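You operate a simulated robot arm through the tools that you are given. There is no shell and no other tool. Be economical: measure what you need, move in short steps, check, and stop when the job is done.

You are at the controls of a simulated robot arm. One attempt, no reset.

Task
Rinse panels 2 and 3 and degrease the one where water beads.
Fine: degrease it in the clean pot and rinse it again; both panels end in their own gaps.

The check looks at the end state, three seconds after you hand in, the way a careful person would. Anything else that was tipped, shoved, dropped, spilled or broken makes it a failure.

Robot
A 7-joint arm with a two-finger parallel gripper, fixed in place. Base frame: the origin is at the foot of the arm, x ahead of it, y to its left, z up; the work surface is at about z = 0.008. Lengths are in m, angles in degrees, forces in N, time in s.
With the tool pointing down near the work surface it reaches from about 0.24 to 0.62 m from the base axis. Its first joint turns from -66.0 to 66.0 degrees. Payload 2.6 kg.
The TCP is the grasp point between the finger pads, 0.03 m short of the fingertips. In the tool frame z runs along the fingers and y along their closing line. Largest opening 0.094 m; finger width 0.028, thickness 0.01; the body of the gripper, 0.05 by 0.096 m, starts 0.055 m behind the TCP.
Orientation is that of the tool frame in the base frame, as a unit quaternion [x, y, z, w]. With the fingers straight down and closing along the base's y, the tool's x points along the base's -x, its y along +y and its z along -z.

Tools
- The arm moves only by the tool play_rows. Its arguments are lists of equal length, an entry for each row: "dr": the turn, a rotation vector about the tool's x, y, z in units of 8 degrees (1.0 is 8 degrees), a list of three; "translation": the shift along the tool's x, y, z in units of 25 mm (1.0 is 25 mm), a list of three; "hand": the gripper command, from -1 (shut) to 1 (fully open), values between in proportion. In form: {"dr": [[wx, wy, wz], ...], "translation": [[tx, ty, tz], ...], "hand": [hand, ...]}. A call has 1 to 20 rows; each row shifts and turns the commanded pose from where the row before left it, along the tool's axes as they then stand. A call with a number of a shift or a turn outside -1 to 1 is refused whole. Rows are played at 5 a second. More than 0.05 m and 8.6 degrees between two rows, or a gripper value outside its range, and nothing of the call is played. Where a pose cannot be reached the arm comes as near as it can. A force on the tool above 40 N (or 10 N above the force at the start of the call, whichever is more), or a blocked arm, ends the call early, and 0.2 s more pass. The fingers move at their own pace (about 0.072 m/s each) and stop on an object; they squeeze with about 33 N. The grip force told is the motor's: it shows also when the fingers shut on nothing. Time passes only in rows, and 0.2 s behind the last, so rows that do not move let the fingers close. The reply holds the time, the measured pose of the TCP, the force on the tool along the base axes, the opening and the grip force, in the units named above and with some noise, and new pictures: "views" is both (left out), scene, wrist or none.
- Cameras (640 x 400 px; columns grow to the right, rows downward): "scene" is fixed at [0.0399, 0.4353, 0.5746]; the picture's right is [-0.73, -0.68, 0.00], its down [-0.38, 0.41, -0.83] and it looks along [0.57, -0.60, -0.56] (base axes); focal length 214 px, centre (320, 200). "wrist" rides on the gripper at [0.076, 0.014, -0.103] in the tool frame; the picture's right is [-0.18, 0.98, 0.00], its down [-0.75, -0.14, -0.64] and it looks along [-0.63, -0.12, 0.77] (tool axes); focal length 243 px, centre (320, 200). There is no depth. A picture from a camera that has moved, and an enlarged one, comes with that camera's place and axes in the base frame and with its lens. The place of the scene camera against the robot may be out by one fixed shift of up to 0.012 m in any direction.
- enlarge(camera, box): a new picture of the part [left, top, right, bottom] of that camera's present view, enlarged. No time passes.
- sign_off(): hands the job in; it is judged then, once.

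Work in short steps. Places have to be worked out from the pictures, the camera data and where the tool is seen: move nearer, look again, correct. Check each grasp and each placing, and mend what went wrong. You have 120 turns and 170 pictures in all, those below and enlarged ones among them. Open the gripper and draw the arm clear of the work before you hand the job in, unless the task says otherwise; then end with one line.

The tools are called as name(argument=value, ...) on one line, values as JSON. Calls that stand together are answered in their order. play_rows: Moves the arm, as the interface text tells. Its arguments: {"type":"object","properties":{"dr":{"type":"array","items":{"type":"array","items":{"type":"number"}}},"translation":{"type":"array","items":{"type":"array","items":{"type":"number"}}},"hand":{"type":"array","items":{"type":"number"}},"views":{"type":"string","enum":["both","scene","wrist","none"]}},"required":["dr","translation","hand"]} The other tools are called the same way: enlarge (camera, box) takes an enlarged picture of a part of a camera's view; sign_off () hands the job in.

At the start:

```text
t: 0.0
ee_pos: [0.1839, 0.2314, 0.4389]
tool_rot: [0.001, 1.0, 0.0, 0.0]
ft_force: [-0.2, -0.7, 0.3]
width: 0.094
finger_force: 0.2
```

scene: 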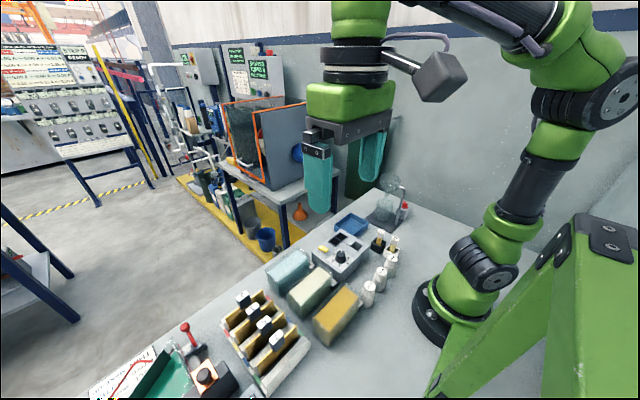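
wrist: 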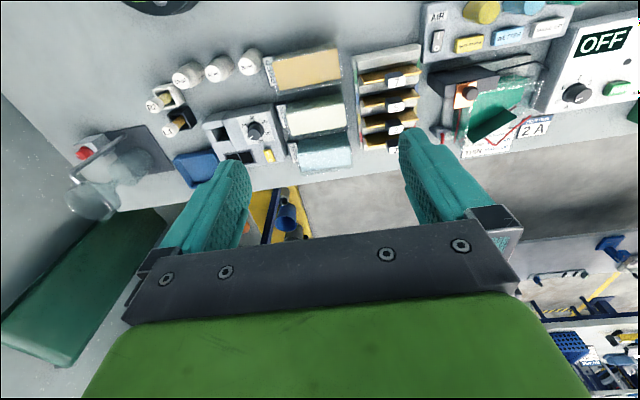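

I start by looking closer at the rack and the tanks in both views.

enlarge(camera="scene", box=[200, 180, 440, 400])

enlarge(camera="wrist", box=[130, 20, 450, 220])

enlarge(camera="wrist", box=[340, 0, 640, 180])

```text
1.82 times, centred on (320, 290) of scene
camera zoom: at [0.0399, 0.4353, 0.5746], right [-0.73, -0.68, 0.0], down [-0.38, 0.41, -0.83], along [0.57, -0.6, -0.56], focal length 390 px, centre (320, 36)
```

zoom: 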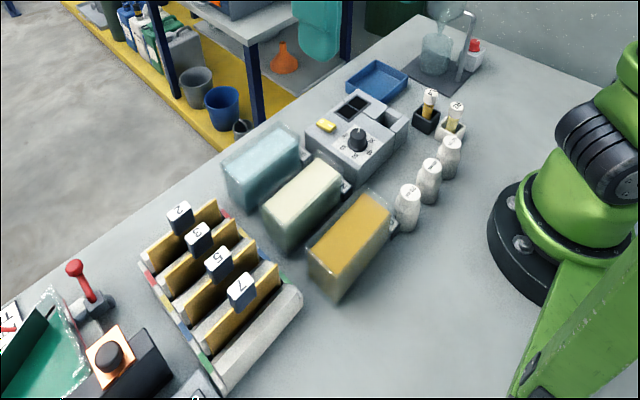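

```text
2.00 times, centred on (290, 120) of wrist
camera zoom: at [0.1072, 0.2467, 0.5396], right [0.18, 0.98, 0.0], down [0.75, -0.14, 0.64], along [0.63, -0.12, -0.77], focal length 485 px, centre (380, 360)
```

zoom: 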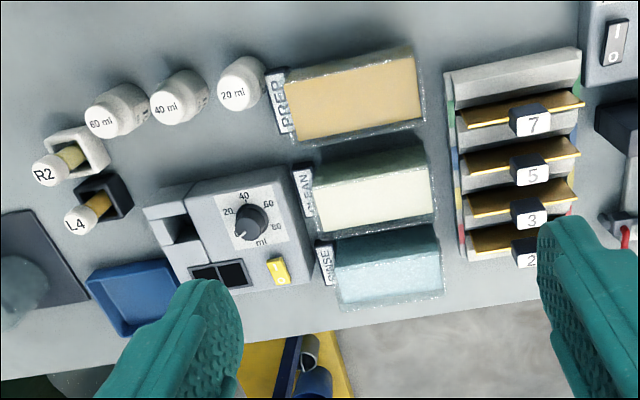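

```text
2.13 times, centred on (490, 90) of wrist
camera zoom: at [0.1072, 0.2467, 0.5396], right [0.18, 0.98, 0.0], down [0.75, -0.14, 0.64], along [0.63, -0.12, -0.77], focal length 518 px, centre (-43, 435)
```

zoom: 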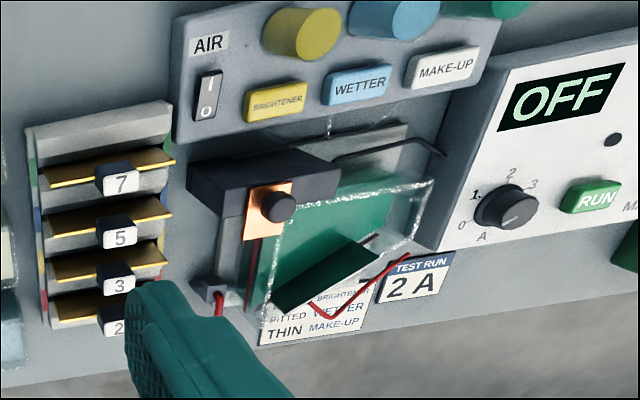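

Panels 7, 5, 3, 2 stand in the rack along y (about y=0.35; x≈0.24, 0.28, 0.32, 0.365), and the pots PREP/CLEAN/RINSE are at y≈0.205, x≈0.20/0.29/0.37. I turn the tool 90° so the fingers close along x.

play_rows(dr=[[0, 0, 1], [0, 0, 1], [0, 0, 1], [0, 0, 1], [0, 0, 1], [0, 0, 1], [0, 0, 1], [0, 0, 1], [0, 0, 1], [0, 0, 1], [0, 0, 1], [0, 0, 0.25], [0, 0, 0]], translation=[[0, 0, 0], [0, 0, 0], [0, 0, 0], [0, 0, 0], [0, 0, 0], [0, 0, 0], [0, 0, 0], [0, 0, 0], [0, 0, 0], [0, 0, 0], [0, 0, 0], [0, 0, 0], [0, 0, 0]], hand=[1, 1, 1, 1, 1, 1, 1, 1, 1, 1, 1, 1, 1])

```text
t: 2.8
ee_pos: [0.1843, 0.2315, 0.4388]
tool_rot: [0.708, 0.706, 0.0, 0.0]
ft_force: [-0.2, 0.5, 0.4]
width: 0.0942
finger_force: 0.1
camera wrist: at [0.1981, 0.3088, 0.5393], right [0.98, -0.19, 0.0], down [-0.14, -0.75, 0.64], along [-0.12, -0.63, -0.77], focal length 243 px, centre (320, 200)
```

scene: 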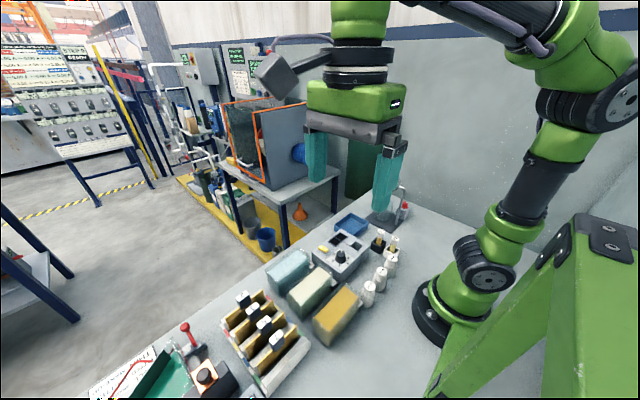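
wrist: 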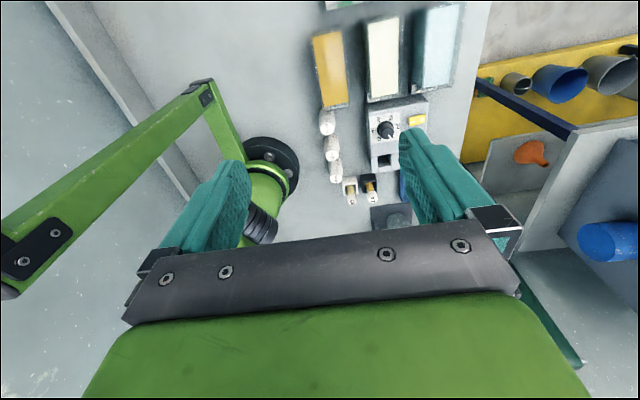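

The turn works. I now move above and behind the rack for a closer look.

play_rows(dr=[[0, 0, 0], [0, 0, 0], [0, 0, 0], [0, 0, 0], [0, 0, 0], [0, 0, 0], [0, 0, 0]], translation=[[1, 1, 0.7], [1, 1, 0.7], [1, 1, 0.7], [1, 1, 0.7], [1, 1, 0.7], [0.8, 0.6, 0.7], [0, 0, 0]], hand=[1, 1, 1, 1, 1, 1, 1])

```text
t: 4.4
ee_pos: [0.323, 0.3752, 0.3336]
tool_rot: [0.708, 0.707, 0.0, 0.0]
ft_force: [0.3, 0.1, -0.1]
width: 0.094
finger_force: 0.1
camera wrist: at [0.3372, 0.4528, 0.4357], right [0.98, -0.18, 0.0], down [-0.14, -0.75, 0.64], along [-0.12, -0.63, -0.77], focal length 243 px, centre (320, 200)
```

scene: 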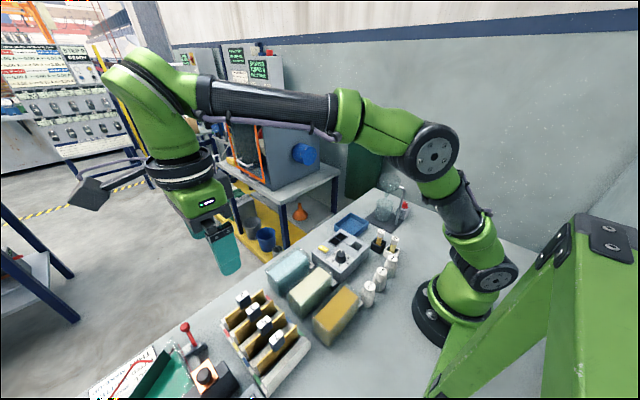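
wrist: 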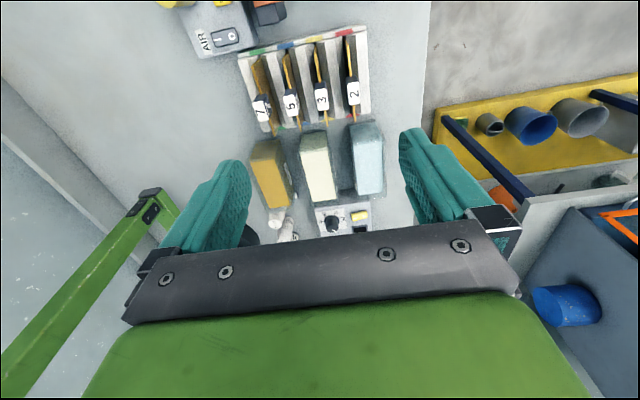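

enlarge(camera="wrist", box=[230, 20, 390, 140])

enlarge(camera="wrist", box=[235, 100, 395, 240])

enlarge(camera="scene", box=[210, 270, 330, 400])

```text
3.33 times, centred on (310, 80) of wrist
camera zoom: at [0.3372, 0.4528, 0.4357], right [0.98, -0.18, 0.0], down [-0.14, -0.75, 0.64], along [-0.12, -0.63, -0.77], focal length 809 px, centre (353, 600)
```

zoom: 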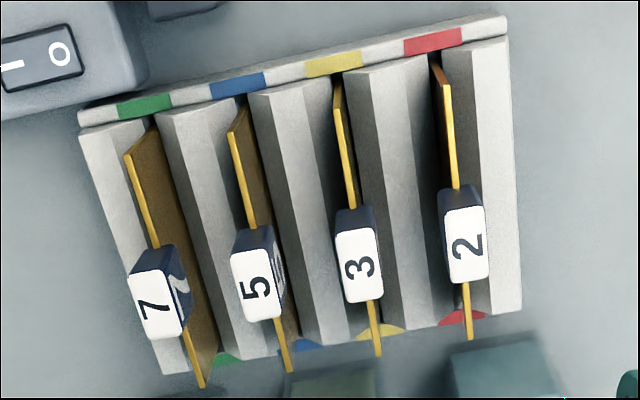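

```text
2.86 times, centred on (315, 170) of wrist
camera zoom: at [0.3372, 0.4528, 0.4357], right [0.98, -0.18, 0.0], down [-0.14, -0.75, 0.64], along [-0.12, -0.63, -0.77], focal length 693 px, centre (334, 286)
```

zoom: 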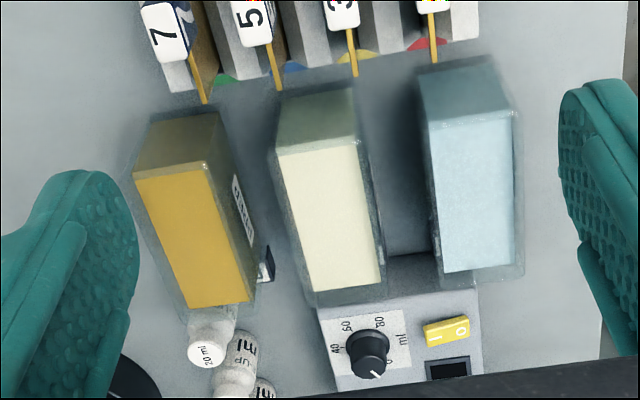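

```text
3.08 times, centred on (270, 335) of scene
camera zoom: at [0.0399, 0.4354, 0.5746], right [-0.73, -0.68, 0.0], down [-0.38, 0.41, -0.83], along [0.57, -0.6, -0.56], focal length 660 px, centre (474, -215)
```

zoom: 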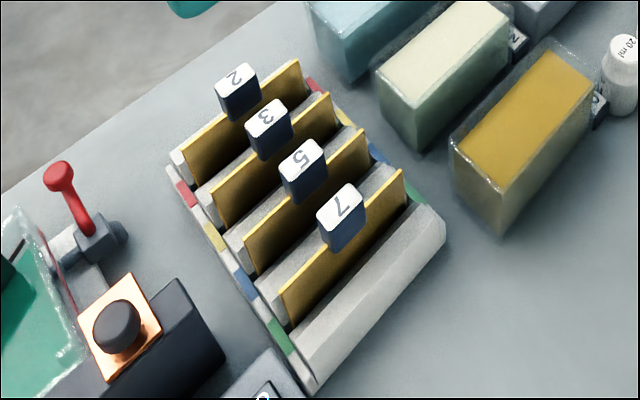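

Triangulated from the two views: handle 2 top at about (0.362, 0.347, 0.096), handle 3 at (0.320, 0.347). I lower to above panel 2 with the gripper partly closed.

play_rows(dr=[[0, 0, 0], [0, 0, 0], [0, 0, 0], [0, 0, 0], [0, 0, 0], [0, 0, 0], [0, 0, 0], [0, 0, 0], [0, 0, 0]], translation=[[-0.14, 0.195, 0.9], [-0.14, 0.195, 0.9], [-0.14, 0.195, 0.9], [-0.14, 0.195, 0.9], [-0.14, 0.195, 0.9], [-0.14, 0.195, 0.9], [-0.14, 0.195, 0.9], [-0.14, 0.195, 0.9], [0, 0, 0]], hand=[-0.2, -0.2, -0.2, -0.2, -0.2, -0.2, -0.2, -0.2, -0.2])

```text
t: 6.4
ee_pos: [0.3631, 0.3464, 0.1531]
tool_rot: [0.707, 0.707, 0.0, 0.0]
ft_force: [-0.1, -0.2, -0.6]
width: 0.0375
finger_force: 0.0
camera wrist: at [0.3776, 0.4241, 0.2552], right [0.98, -0.18, 0.0], down [-0.14, -0.75, 0.64], along [-0.12, -0.63, -0.77], focal length 243 px, centre (320, 200)
```

scene: 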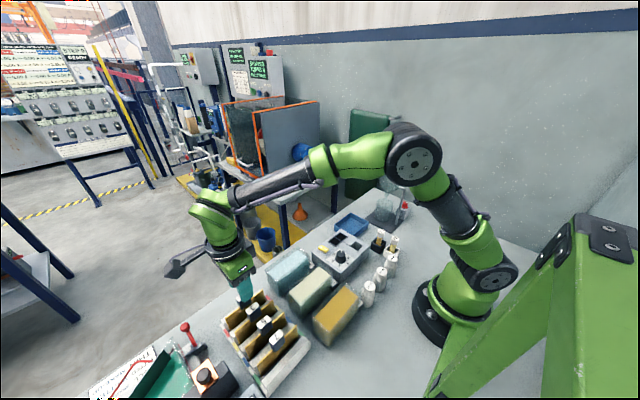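
wrist: 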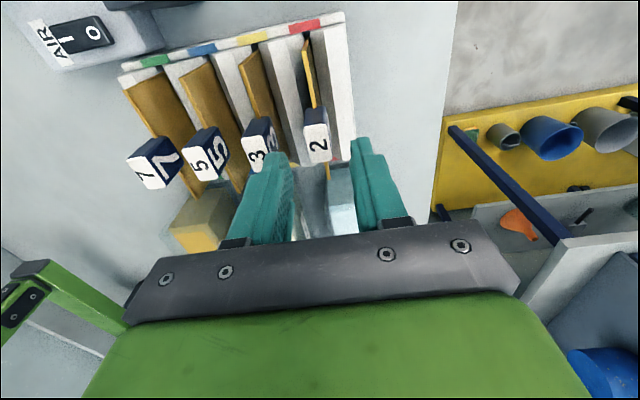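

enlarge(camera="wrist", box=[200, 20, 400, 220])

enlarge(camera="scene", box=[200, 230, 320, 350])

```text
2.00 times, centred on (300, 120) of wrist
camera zoom: at [0.3776, 0.4241, 0.2552], right [0.98, -0.18, 0.0], down [-0.14, -0.75, 0.64], along [-0.12, -0.63, -0.77], focal length 485 px, centre (360, 360)
```

zoom: 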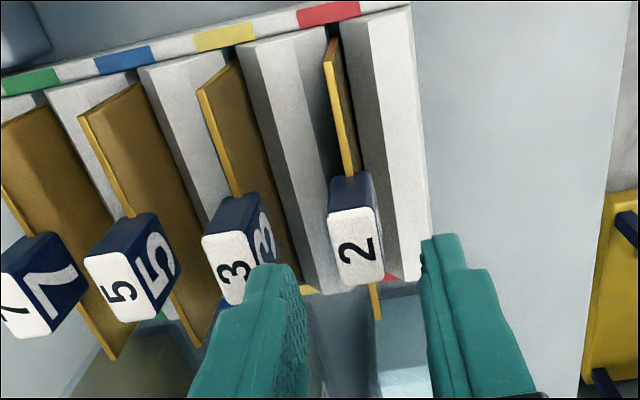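

```text
3.33 times, centred on (260, 290) of scene
camera zoom: at [0.0399, 0.4353, 0.5746], right [-0.73, -0.68, 0.0], down [-0.38, 0.41, -0.83], along [0.57, -0.6, -0.56], focal length 715 px, centre (520, -100)
```

zoom: 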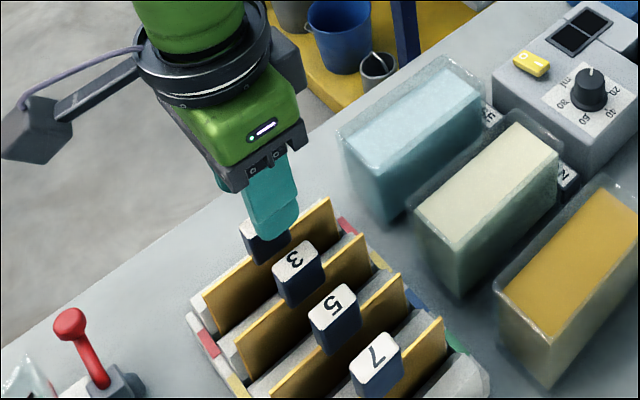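

Handle 2 centre at (0.361, 0.346), about 17 mm thick. I narrow the opening to about 32 mm, shift 2 mm and descend to z≈0.088.

play_rows(dr=[[0, 0, 0], [0, 0, 0], [0, 0, 0], [0, 0, 0], [0, 0, 0], [0, 0, 0]], translation=[[0, -0.08, 0], [0, 0, 0.65], [0, 0, 0.65], [0, 0, 0.65], [0, 0, 0.65], [0, 0, 0]], hand=[-0.31, -0.31, -0.31, -0.31, -0.31, -0.31])

```text
t: 7.8
ee_pos: [0.3631, 0.3493, 0.0877]
tool_rot: [0.707, 0.707, 0.0, -0.001]
ft_force: [-0.1, -0.3, -0.8]
width: 0.0323
finger_force: 0.1
camera wrist: at [0.3759, 0.4264, 0.1899], right [0.98, -0.18, 0.0], down [-0.14, -0.75, 0.64], along [-0.12, -0.63, -0.77], focal length 243 px, centre (320, 200)
```

scene: 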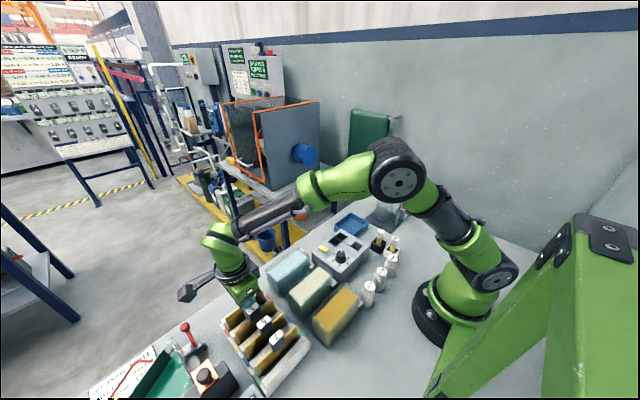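
wrist: 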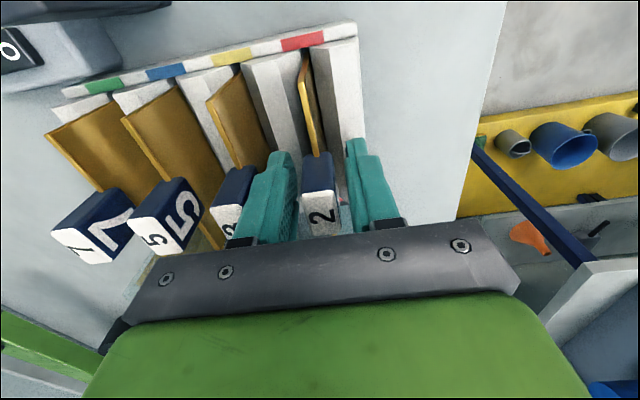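

The fingers straddle handle 2 without touching anything. I close.

play_rows(dr=[[0, 0, 0], [0, 0, 0], [0, 0, 0], [0, 0, 0]], translation=[[0, 0, 0], [0, 0, 0], [0, 0, 0], [0, 0, 0]], hand=[-1, -1, -1, -1], views="wrist")

```text
t: 8.8
ee_pos: [0.3618, 0.3481, 0.0893]
tool_rot: [0.707, 0.708, 0.0, 0.0]
ft_force: [0.1, 0.3, 0.0]
width: 0.0196
finger_force: 32.9
camera wrist: at [0.3759, 0.4263, 0.1902], right [0.98, -0.18, 0.0], down [-0.14, -0.75, 0.64], along [-0.12, -0.63, -0.77], focal length 243 px, centre (320, 200)
```

wrist: 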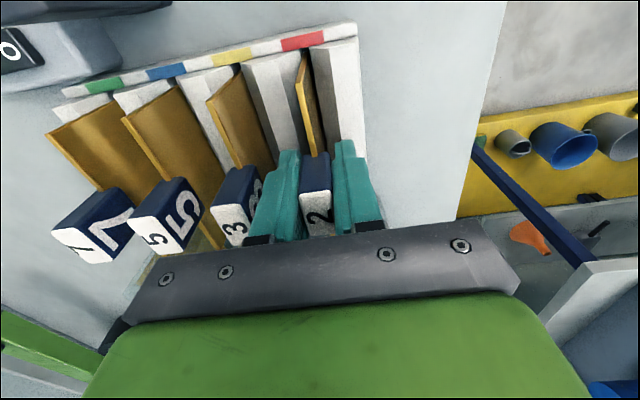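

Handle 2 is held (19.6 mm). I lift straight up.

play_rows(dr=[[0, 0, 0], [0, 0, 0], [0, 0, 0], [0, 0, 0], [0, 0, 0], [0, 0, 0]], translation=[[0, 0, -0.4], [0, 0, -0.8], [0, 0, -1], [0, 0, -1], [0, 0, -1], [0, 0, 0]], hand=[-1, -1, -1, -1, -1, -1])

```text
t: 10.2
ee_pos: [0.3632, 0.3493, 0.1915]
tool_rot: [0.707, 0.707, 0.0, 0.0]
ft_force: [-0.3, -1.2, -1.6]
width: 0.0195
finger_force: 33.1
camera wrist: at [0.3766, 0.4267, 0.2935], right [0.98, -0.18, 0.0], down [-0.14, -0.75, 0.64], along [-0.12, -0.63, -0.77], focal length 243 px, centre (320, 200)
```

scene: 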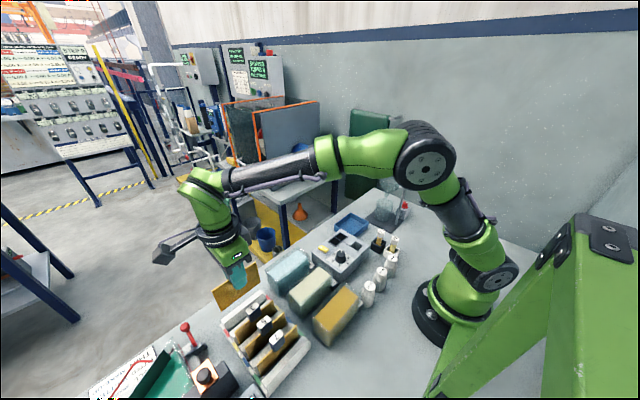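
wrist: 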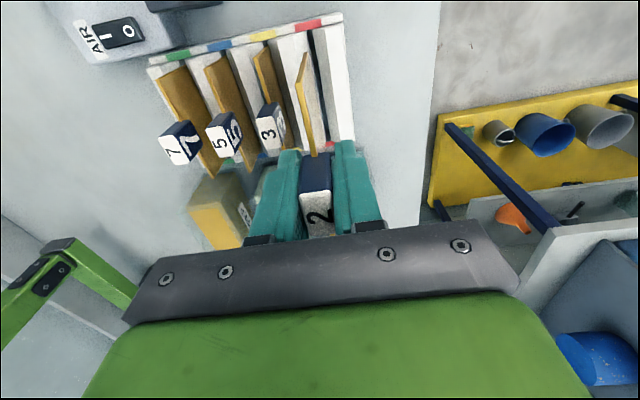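

enlarge(camera="scene", box=[190, 220, 360, 350])

```text
3.08 times, centred on (275, 285) of scene
camera zoom: at [0.0399, 0.4353, 0.5746], right [-0.73, -0.68, 0.0], down [-0.38, 0.41, -0.83], along [0.57, -0.6, -0.56], focal length 660 px, centre (458, -62)
```

zoom: 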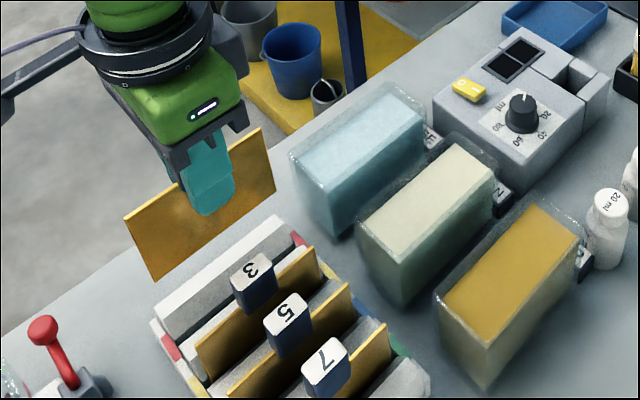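

Panel 2 is out, about 0.10 wide × 0.055 high. I carry it over the rinse pot (about x=0.379, y=0.203), staying high.

play_rows(dr=[[0, 0, 0], [0, 0, 0], [0, 0, 0], [0, 0, 0], [0, 0, 0], [0, 0, 0], [0, 0, 0]], translation=[[-0.967, 0.117, 0], [-0.967, 0.117, 0], [-0.967, 0.117, 0], [-0.967, 0.117, 0], [-0.967, 0.117, 0], [-0.967, 0.117, 0], [0, 0, 0]], hand=[-1, -1, -1, -1, -1, -1, -1])

```text
t: 11.8
ee_pos: [0.3787, 0.2023, 0.1955]
tool_rot: [0.707, 0.707, 0.001, 0.0]
ft_force: [-0.2, -0.3, -1.0]
width: 0.0198
finger_force: 32.6
camera wrist: at [0.3924, 0.2793, 0.2959], right [0.98, -0.18, 0.0], down [-0.14, -0.75, 0.64], along [-0.12, -0.63, -0.77], focal length 243 px, centre (320, 200)
```

scene: 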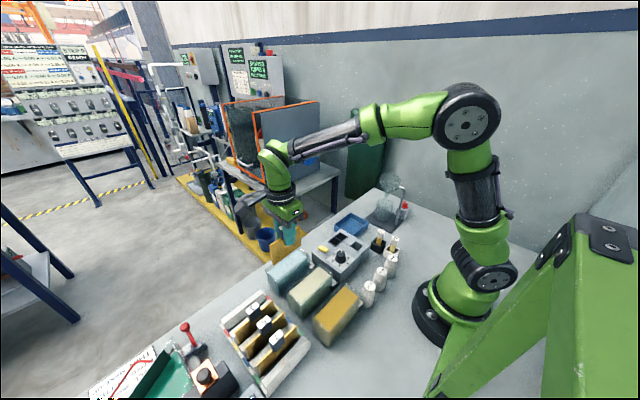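
wrist: 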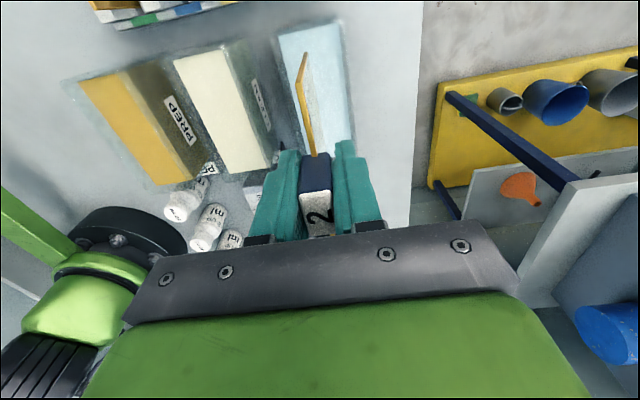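

enlarge(camera="wrist", box=[180, 0, 400, 160])

enlarge(camera="scene", box=[240, 190, 370, 330])

```text
2.50 times, centred on (290, 80) of wrist
camera zoom: at [0.3924, 0.2793, 0.2959], right [0.98, -0.18, 0.0], down [-0.14, -0.75, 0.64], along [-0.12, -0.63, -0.77], focal length 606 px, centre (395, 500)
```

zoom: 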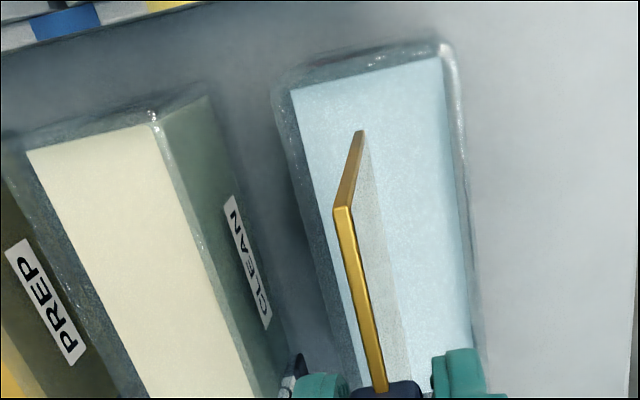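

```text
2.86 times, centred on (305, 260) of scene
camera zoom: at [0.0399, 0.4353, 0.5746], right [-0.73, -0.68, 0.0], down [-0.38, 0.41, -0.83], along [0.57, -0.6, -0.56], focal length 613 px, centre (363, 29)
```

zoom: 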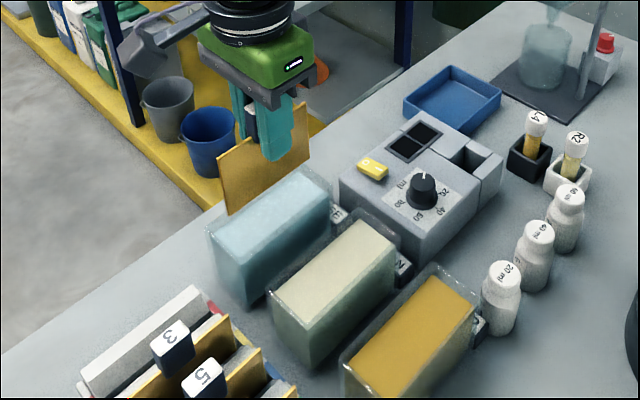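

Liquid surface at z≈0.067, spanning x 0.355–0.403, y 0.146–0.261; the panel hangs vertically and centred over it. I lower it in until its bottom is near z≈0.02 and hold.

play_rows(dr=[[0, 0, 0], [0, 0, 0], [0, 0, 0], [0, 0, 0], [0, 0, 0], [0, 0, 0], [0, 0, 0]], translation=[[0.06, 0.03, 0.6], [0, 0, 0.6], [0, 0, 0.6], [0, 0, 0.6], [0, 0, 0.6], [0, 0, 0.6], [0, 0, 0]], hand=[-1, -1, -1, -1, -1, -1, -1])

```text
t: 13.4
ee_pos: [0.379, 0.2054, 0.1035]
tool_rot: [0.708, 0.707, 0.0, 0.0]
ft_force: [0.0, -0.2, -0.9]
width: 0.0198
finger_force: 32.4
camera wrist: at [0.3925, 0.2824, 0.2042], right [0.98, -0.18, 0.0], down [-0.14, -0.75, 0.64], along [-0.12, -0.63, -0.77], focal length 243 px, centre (320, 200)
```

scene: 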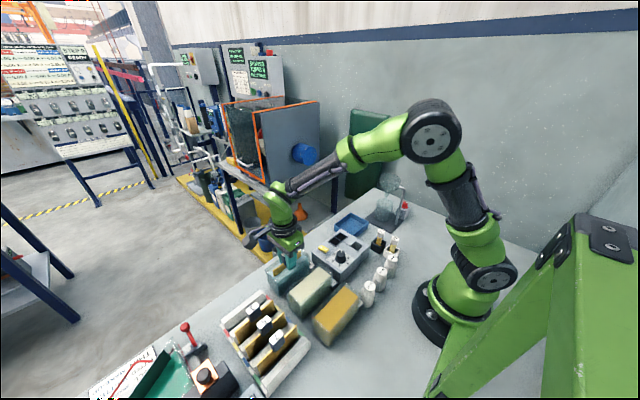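
wrist: 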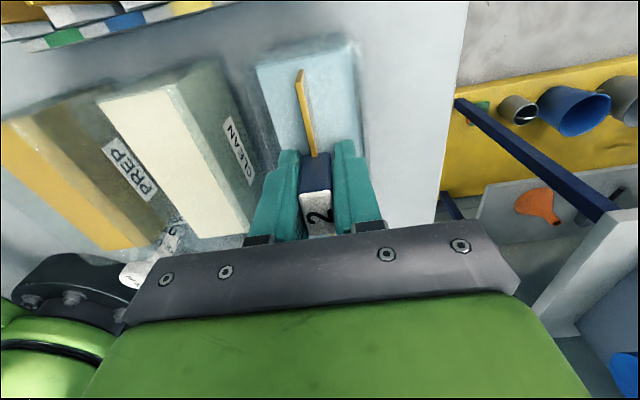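

In the liquid, no contact. Go 9 mm deeper and hold about 3 s.

play_rows(dr=[[0, 0, 0], [0, 0, 0], [0, 0, 0], [0, 0, 0], [0, 0, 0], [0, 0, 0], [0, 0, 0], [0, 0, 0], [0, 0, 0], [0, 0, 0], [0, 0, 0], [0, 0, 0], [0, 0, 0], [0, 0, 0], [0, 0, 0], [0, 0, 0], [0, 0, 0]], translation=[[0, 0, 0.2], [0, 0, 0.16], [0, 0, 0], [0, 0, 0], [0, 0, 0], [0, 0, 0], [0, 0, 0], [0, 0, 0], [0, 0, 0], [0, 0, 0], [0, 0, 0], [0, 0, 0], [0, 0, 0], [0, 0, 0], [0, 0, 0], [0, 0, 0], [0, 0, 0]], hand=[-1, -1, -1, -1, -1, -1, -1, -1, -1, -1, -1, -1, -1, -1, -1, -1, -1])

enlarge(camera="wrist", box=[230, 20, 410, 240])

```text
t: 17.0
ee_pos: [0.3786, 0.2049, 0.0935]
tool_rot: [0.707, 0.707, 0.0, 0.0]
ft_force: [0.1, 0.8, -0.4]
width: 0.0197
finger_force: 32.9
camera wrist: at [0.393, 0.2821, 0.1949], right [0.98, -0.18, 0.0], down [-0.14, -0.75, 0.64], along [-0.12, -0.63, -0.77], focal length 243 px, centre (320, 200)
```

scene: 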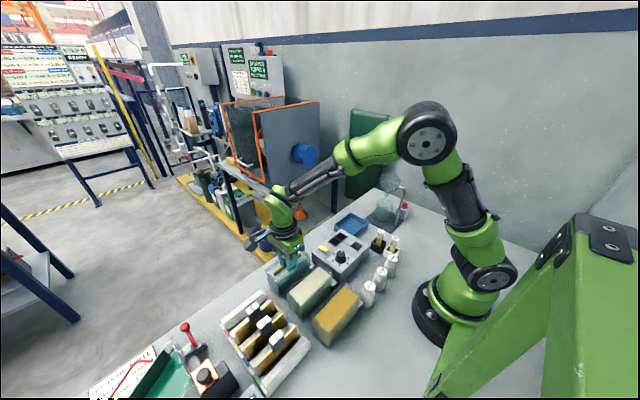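
wrist: 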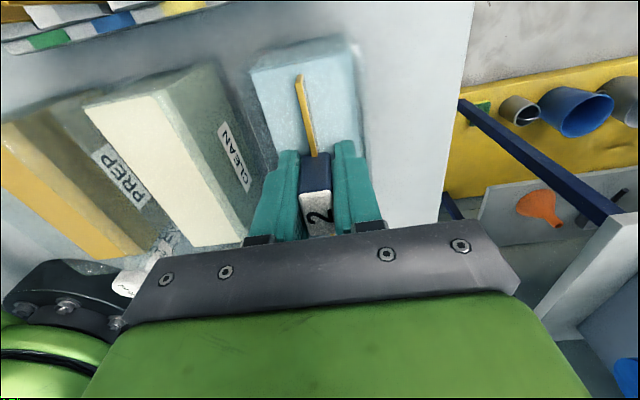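

```text
1.82 times, centred on (320, 130) of wrist
camera zoom: at [0.393, 0.2821, 0.1949], right [0.98, -0.18, 0.0], down [-0.14, -0.75, 0.64], along [-0.12, -0.63, -0.77], focal length 441 px, centre (320, 327)
```

zoom: 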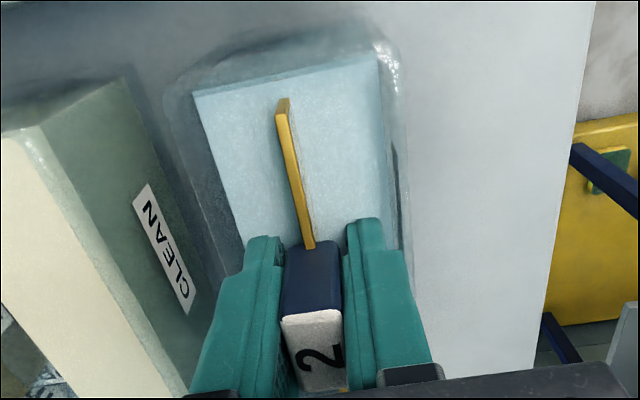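

Nearly the whole panel is immersed. I lift it out and look for beading.

play_rows(dr=[[0, 0, 0], [0, 0, 0], [0, 0, 0], [0, 0, 0], [0, 0, 0], [0, 0, 0], [0, 0, 0], [0, 0, 0]], translation=[[0, 0, -0.5], [0, 0, -0.7], [0, 0, -0.8], [0, 0, -1], [0, 0, -1], [0, 0, 0], [0, 0, 0], [0, 0, 0]], hand=[-1, -1, -1, -1, -1, -1, -1, -1], views="scene")

enlarge(camera="scene", box=[260, 205, 330, 265])

enlarge(camera="wrist", box=[260, 20, 380, 180])

```text
t: 18.8
ee_pos: [0.3806, 0.2035, 0.1922]
tool_rot: [0.707, 0.707, 0.0, 0.0]
ft_force: [0.0, 0.0, -0.8]
width: 0.0199
finger_force: 33.6
```

scene: 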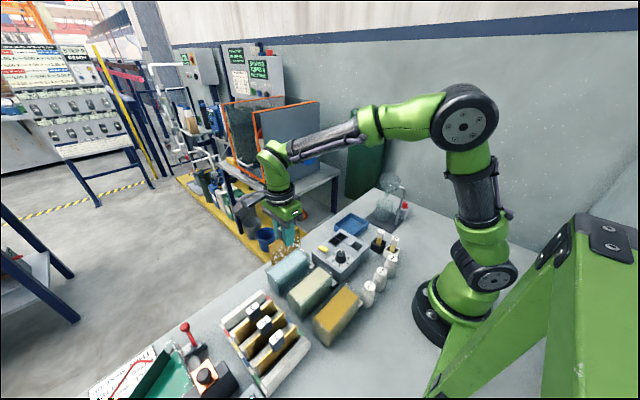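

```text
6.67 times, centred on (295, 235) of scene
camera zoom: at [0.0399, 0.4353, 0.5746], right [-0.73, -0.68, 0.0], down [-0.38, 0.41, -0.83], along [0.57, -0.6, -0.56], focal length 1430 px, centre (487, -33)
```

zoom: 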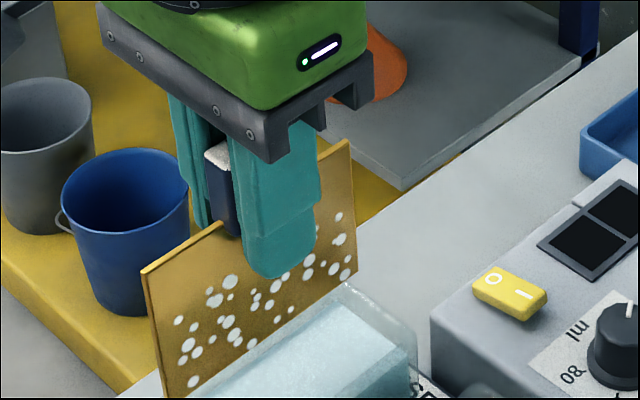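

```text
2.50 times, centred on (320, 100) of wrist
camera zoom: at [0.3942, 0.2805, 0.2944], right [0.98, -0.18, 0.0], down [-0.14, -0.75, 0.64], along [-0.12, -0.63, -0.77], focal length 606 px, centre (320, 450)
```

zoom: 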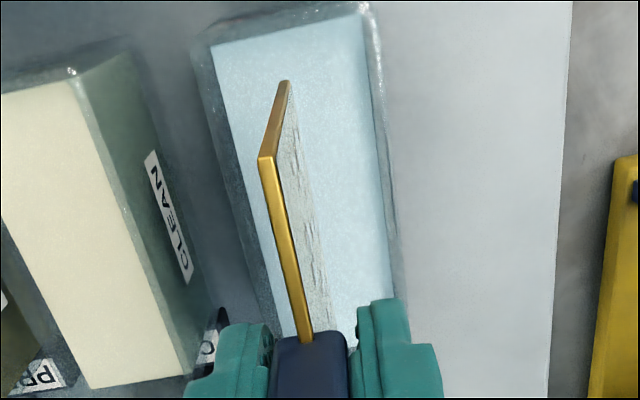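

Water clearly beads on panel 2, so it is the greasy one. I shift over the CLEAN pot (centre ≈ x 0.289, y 0.204).

play_rows(dr=[[0, 0, 0], [0, 0, 0], [0, 0, 0], [0, 0, 0], [0, 0, 0]], translation=[[0, -0.9, 0], [0, -0.9, 0], [0, -0.9, 0], [0, -0.9, 0], [0, 0, 0]], hand=[-1, -1, -1, -1, -1], views="scene")

enlarge(camera="wrist", box=[220, 0, 400, 160])

enlarge(camera="scene", box=[260, 220, 370, 310])

```text
t: 20.0
ee_pos: [0.2912, 0.2053, 0.1937]
tool_rot: [0.707, 0.707, 0.0, 0.0]
ft_force: [-0.7, -0.1, -0.8]
width: 0.0197
finger_force: 33.3
```

scene: 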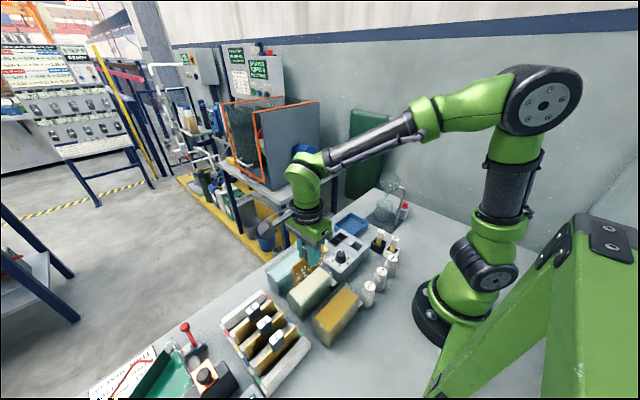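

```text
2.50 times, centred on (310, 80) of wrist
camera zoom: at [0.305, 0.2823, 0.2952], right [0.98, -0.18, 0.0], down [-0.14, -0.75, 0.64], along [-0.12, -0.63, -0.77], focal length 606 px, centre (345, 500)
```

zoom: 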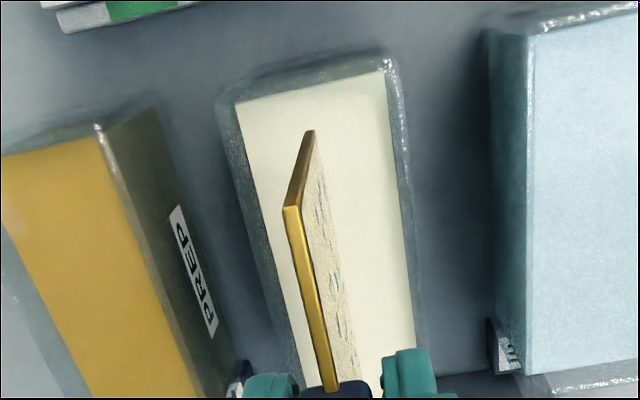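

```text
4.44 times, centred on (315, 265) of scene
camera zoom: at [0.0399, 0.4353, 0.5746], right [-0.73, -0.68, 0.0], down [-0.38, 0.41, -0.83], along [0.57, -0.6, -0.56], focal length 953 px, centre (342, -89)
```

zoom: 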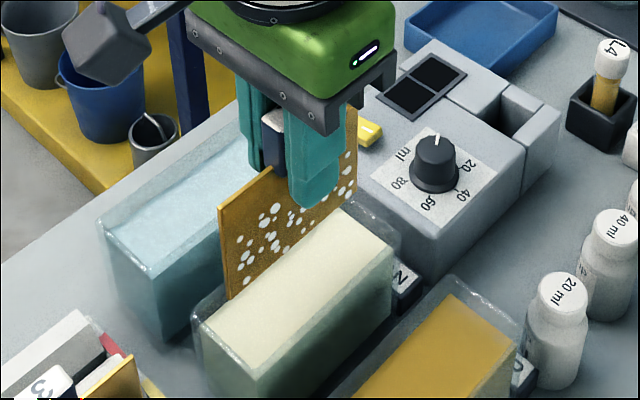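

The CLEAN pot lies at x 0.2655–0.313; same y as the rinse. I correct x by −1.5 mm and dip to z≈0.093, holding several seconds.

play_rows(dr=[[0, 0, 0], [0, 0, 0], [0, 0, 0], [0, 0, 0], [0, 0, 0], [0, 0, 0], [0, 0, 0], [0, 0, 0], [0, 0, 0], [0, 0, 0], [0, 0, 0], [0, 0, 0], [0, 0, 0], [0, 0, 0], [0, 0, 0], [0, 0, 0], [0, 0, 0], [0, 0, 0], [0, 0, 0], [0, 0, 0]], translation=[[-0.02, -0.06, 0.6], [0, 0, 0.6], [0, 0, 0.6], [0, 0, 0.6], [0, 0, 0.6], [0, 0, 0.6], [0, 0, 0.4], [0, 0, 0], [0, 0, 0], [0, 0, 0], [0, 0, 0], [0, 0, 0], [0, 0, 0], [0, 0, 0], [0, 0, 0], [0, 0, 0], [0, 0, 0], [0, 0, 0], [0, 0, 0], [0, 0, 0]], hand=[-1, -1, -1, -1, -1, -1, -1, -1, -1, -1, -1, -1, -1, -1, -1, -1, -1, -1, -1, -1], views="wrist")

```text
t: 24.2
ee_pos: [0.2889, 0.205, 0.0954]
tool_rot: [0.707, 0.707, 0.0, 0.0]
ft_force: [-0.3, -0.4, -0.7]
width: 0.0198
finger_force: 33.2
camera wrist: at [0.302, 0.2813, 0.1968], right [0.98, -0.18, 0.0], down [-0.14, -0.75, 0.64], along [-0.12, -0.63, -0.77], focal length 243 px, centre (320, 200)
```

wrist: 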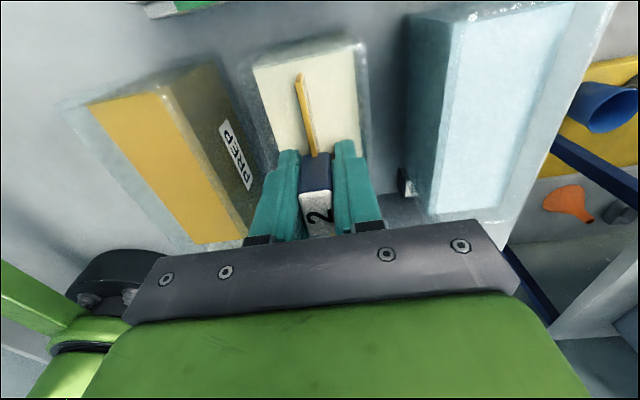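

Immersed in CLEAN. I hold a little longer, 2 mm deeper, then lift out.

play_rows(dr=[[0, 0, 0], [0, 0, 0], [0, 0, 0], [0, 0, 0], [0, 0, 0], [0, 0, 0], [0, 0, 0], [0, 0, 0], [0, 0, 0], [0, 0, 0], [0, 0, 0], [0, 0, 0], [0, 0, 0], [0, 0, 0], [0, 0, 0], [0, 0, 0], [0, 0, 0], [0, 0, 0], [0, 0, 0]], translation=[[0, 0, 0.1], [0, 0, 0], [0, 0, 0], [0, 0, 0], [0, 0, 0], [0, 0, 0], [0, 0, 0], [0, 0, 0], [0, 0, 0], [0, 0, 0], [0, 0, 0], [0, 0, -0.5], [0, 0, -0.7], [0, 0, -0.8], [0, 0, -1], [0, 0, -1], [0, 0, 0], [0, 0, 0], [0, 0, 0]], hand=[-1, -1, -1, -1, -1, -1, -1, -1, -1, -1, -1, -1, -1, -1, -1, -1, -1, -1, -1], views="none")

enlarge(camera="scene", box=[260, 220, 370, 310])

```text
t: 28.2
ee_pos: [0.2842, 0.2034, 0.1928]
tool_rot: [0.707, 0.708, -0.001, -0.001]
ft_force: [0.0, 0.1, -0.6]
width: 0.0197
finger_force: 32.5
```

```text
4.44 times, centred on (315, 265) of scene
camera zoom: at [0.0399, 0.4353, 0.5746], right [-0.73, -0.68, 0.0], down [-0.38, 0.41, -0.83], along [0.57, -0.6, -0.56], focal length 953 px, centre (342, -89)
```

zoom: 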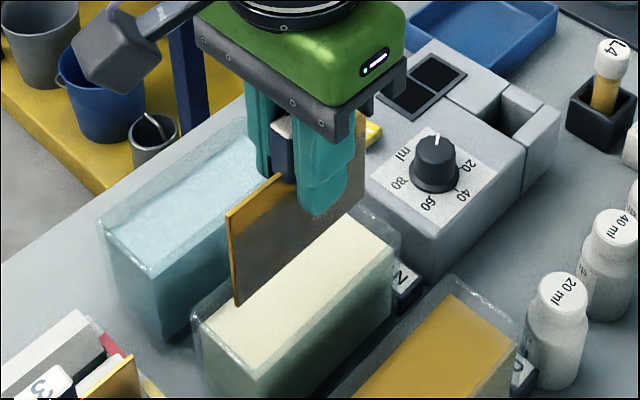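

The panel now carries an even film with no beads. Back over the rinse pot, then I check the position.

play_rows(dr=[[0, 0, 0], [0, 0, 0], [0, 0, 0], [0, 0, 0], [0, 0, 0]], translation=[[0, 0.91, 0], [0, 0.91, 0], [0, 0.91, 0], [0, 0.91, 0], [0, 0, 0]], hand=[-1, -1, -1, -1, -1], views="wrist")

```text
t: 29.4
ee_pos: [0.377, 0.2067, 0.1911]
tool_rot: [0.707, 0.707, 0.001, -0.001]
ft_force: [0.3, 0.1, -1.3]
width: 0.0198
finger_force: 33.3
camera wrist: at [0.3921, 0.2828, 0.2932], right [0.98, -0.18, 0.0], down [-0.14, -0.75, 0.64], along [-0.12, -0.63, -0.77], focal length 243 px, centre (320, 200)
```

wrist: 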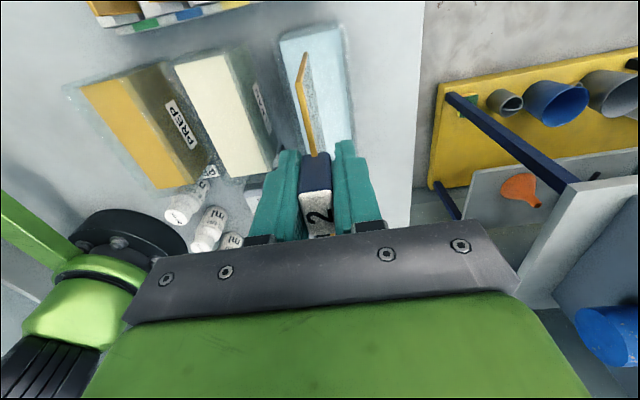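

Centred at (0.378, 0.205). Dip, hold about 2.5 s.

play_rows(dr=[[0, 0, 0], [0, 0, 0], [0, 0, 0], [0, 0, 0], [0, 0, 0], [0, 0, 0], [0, 0, 0], [0, 0, 0], [0, 0, 0], [0, 0, 0], [0, 0, 0], [0, 0, 0], [0, 0, 0], [0, 0, 0], [0, 0, 0], [0, 0, 0], [0, 0, 0], [0, 0, 0], [0, 0, 0], [0, 0, 0]], translation=[[-0.04, 0.04, 0.6], [0, 0, 0.6], [0, 0, 0.6], [0, 0, 0.6], [0, 0, 0.6], [0, 0, 0.6], [0, 0, 0.4], [0, 0, 0], [0, 0, 0], [0, 0, 0], [0, 0, 0], [0, 0, 0], [0, 0, 0], [0, 0, 0], [0, 0, 0], [0, 0, 0], [0, 0, 0], [0, 0, 0], [0, 0, 0], [0, 0, 0]], hand=[-1, -1, -1, -1, -1, -1, -1, -1, -1, -1, -1, -1, -1, -1, -1, -1, -1, -1, -1, -1], views="wrist")

```text
t: 33.6
ee_pos: [0.3812, 0.2039, 0.0929]
tool_rot: [0.708, 0.707, 0.001, 0.0]
ft_force: [0.0, -0.1, -0.3]
width: 0.0201
finger_force: 33.1
camera wrist: at [0.3941, 0.2813, 0.1935], right [0.98, -0.18, 0.0], down [-0.14, -0.75, 0.64], along [-0.12, -0.63, -0.77], focal length 243 px, centre (320, 200)
```

wrist: 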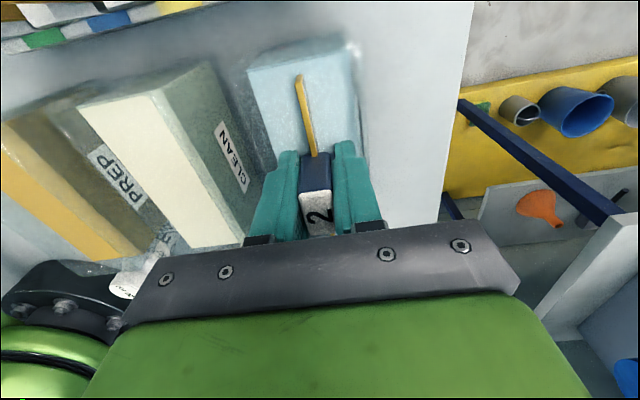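

Second rinse in progress; hold slightly more and lift out to inspect.

play_rows(dr=[[0, 0, 0], [0, 0, 0], [0, 0, 0], [0, 0, 0], [0, 0, 0], [0, 0, 0], [0, 0, 0], [0, 0, 0], [0, 0, 0], [0, 0, 0], [0, 0, 0], [0, 0, 0], [0, 0, 0]], translation=[[0, 0, 0], [0, 0, 0], [0, 0, 0], [0, 0, 0], [0, 0, 0], [0, 0, -0.5], [0, 0, -0.7], [0, 0, -0.8], [0, 0, -1], [0, 0, -1], [0, 0, 0], [0, 0, 0], [0, 0, 0]], hand=[-1, -1, -1, -1, -1, -1, -1, -1, -1, -1, -1, -1, -1], views="none")

enlarge(camera="scene", box=[260, 205, 330, 265])

```text
t: 36.4
ee_pos: [0.3805, 0.2024, 0.1912]
tool_rot: [0.707, 0.707, 0.0, 0.0]
ft_force: [0.7, 1.2, -0.8]
width: 0.02
finger_force: 32.6
```

```text
6.67 times, centred on (295, 235) of scene
camera zoom: at [0.0399, 0.4353, 0.5746], right [-0.73, -0.68, 0.0], down [-0.38, 0.41, -0.83], along [0.57, -0.6, -0.56], focal length 1430 px, centre (487, -33)
```

zoom: 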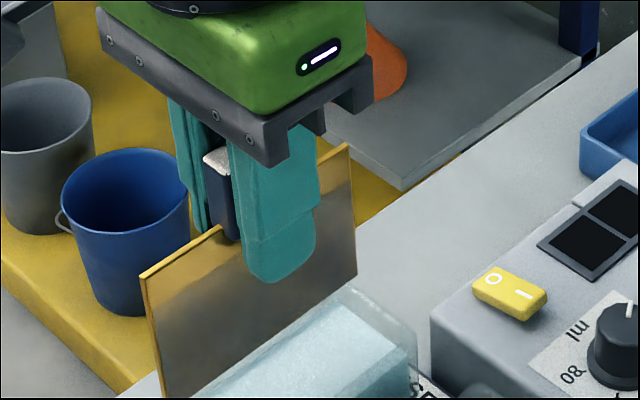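

Now a continuous film, no beads. Carry panel 2 back above its gap (grasp pose was 0.3617, 0.3485, z 0.088).

play_rows(dr=[[0, 0, 0], [0, 0, 0], [0, 0, 0], [0, 0, 0], [0, 0, 0], [0, 0, 0], [0, 0, 0], [0, 0, 0]], translation=[[0.967, -0.117, 0], [0.967, -0.117, 0], [0.967, -0.117, 0], [0.967, -0.117, 0], [0.967, -0.117, 0], [0.967, -0.117, 0], [0, 0, 0], [0, 0, 0]], hand=[-1, -1, -1, -1, -1, -1, -1, -1], views="wrist")

enlarge(camera="wrist", box=[230, 0, 370, 180])

```text
t: 38.2
ee_pos: [0.3611, 0.3474, 0.1923]
tool_rot: [0.707, 0.707, 0.0, 0.0]
ft_force: [-0.6, 0.0, -1.1]
width: 0.0196
finger_force: 33.0
camera wrist: at [0.3755, 0.4251, 0.293], right [0.98, -0.18, 0.0], down [-0.14, -0.75, 0.64], along [-0.12, -0.63, -0.77], focal length 243 px, centre (320, 200)
```

wrist: 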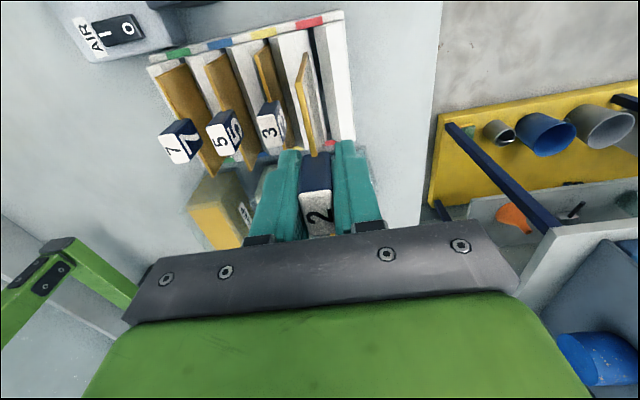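

```text
2.22 times, centred on (300, 90) of wrist
camera zoom: at [0.3755, 0.4251, 0.293], right [0.98, -0.18, 0.0], down [-0.14, -0.75, 0.64], along [-0.12, -0.63, -0.77], focal length 539 px, centre (364, 444)
```

zoom: 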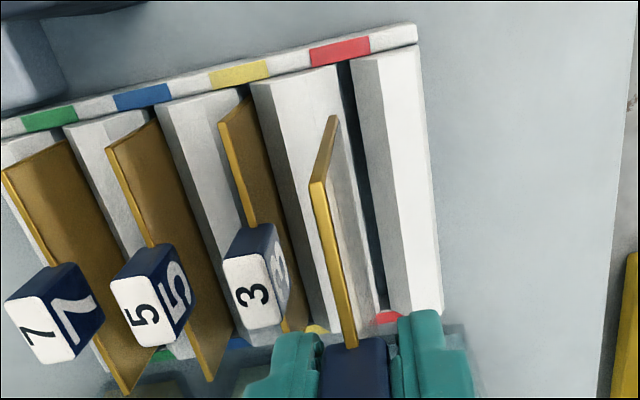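

Within 1 mm of the grasp pose. Lower, slowing at the end.

play_rows(dr=[[0, 0, 0], [0, 0, 0], [0, 0, 0], [0, 0, 0], [0, 0, 0], [0, 0, 0], [0, 0, 0], [0, 0, 0], [0, 0, 0]], translation=[[0.04, 0.01, 0.5], [0, 0, 0.6], [0, 0, 0.6], [0, 0, 0.6], [0, 0, 0.6], [0, 0, 0.6], [0, 0, 0.3], [0, 0, 0.2], [0, 0, 0]], hand=[-1, -1, -1, -1, -1, -1, -1, -1, -1])

enlarge(camera="wrist", box=[230, 0, 400, 240])

enlarge(camera="scene", box=[210, 250, 330, 350])

```text
t: 40.2
ee_pos: [0.3616, 0.3494, 0.0934]
tool_rot: [0.707, 0.707, 0.0, -0.001]
ft_force: [0.0, 0.4, -1.0]
width: 0.02
finger_force: 32.6
camera wrist: at [0.3762, 0.4268, 0.194], right [0.98, -0.18, 0.0], down [-0.14, -0.75, 0.64], along [-0.12, -0.63, -0.77], focal length 243 px, centre (320, 200)
```

scene: 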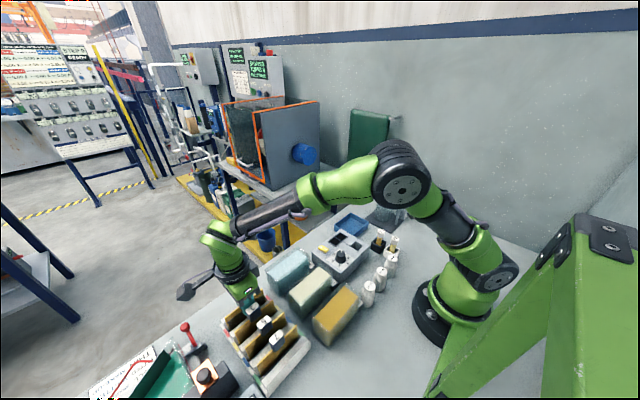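
wrist: 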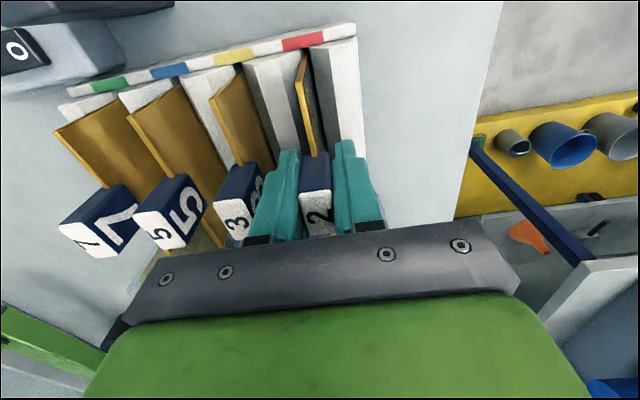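

```text
1.67 times, centred on (315, 120) of wrist
camera zoom: at [0.3762, 0.4268, 0.194], right [0.98, -0.18, 0.0], down [-0.14, -0.75, 0.64], along [-0.12, -0.63, -0.77], focal length 404 px, centre (328, 333)
```

zoom: 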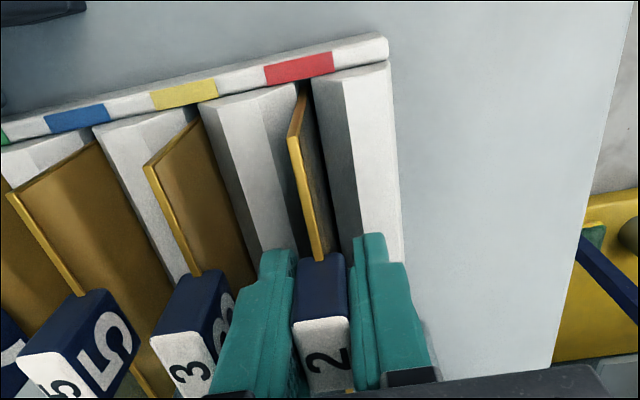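

```text
4.00 times, centred on (270, 300) of scene
camera zoom: at [0.0399, 0.4353, 0.5746], right [-0.73, -0.68, 0.0], down [-0.38, 0.41, -0.83], along [0.57, -0.6, -0.56], focal length 858 px, centre (520, -200)
```

zoom: 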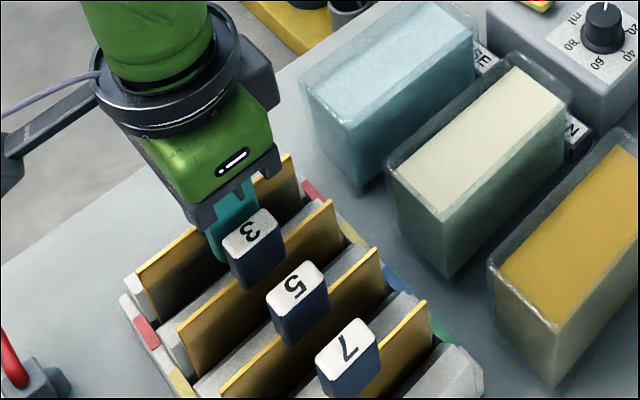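

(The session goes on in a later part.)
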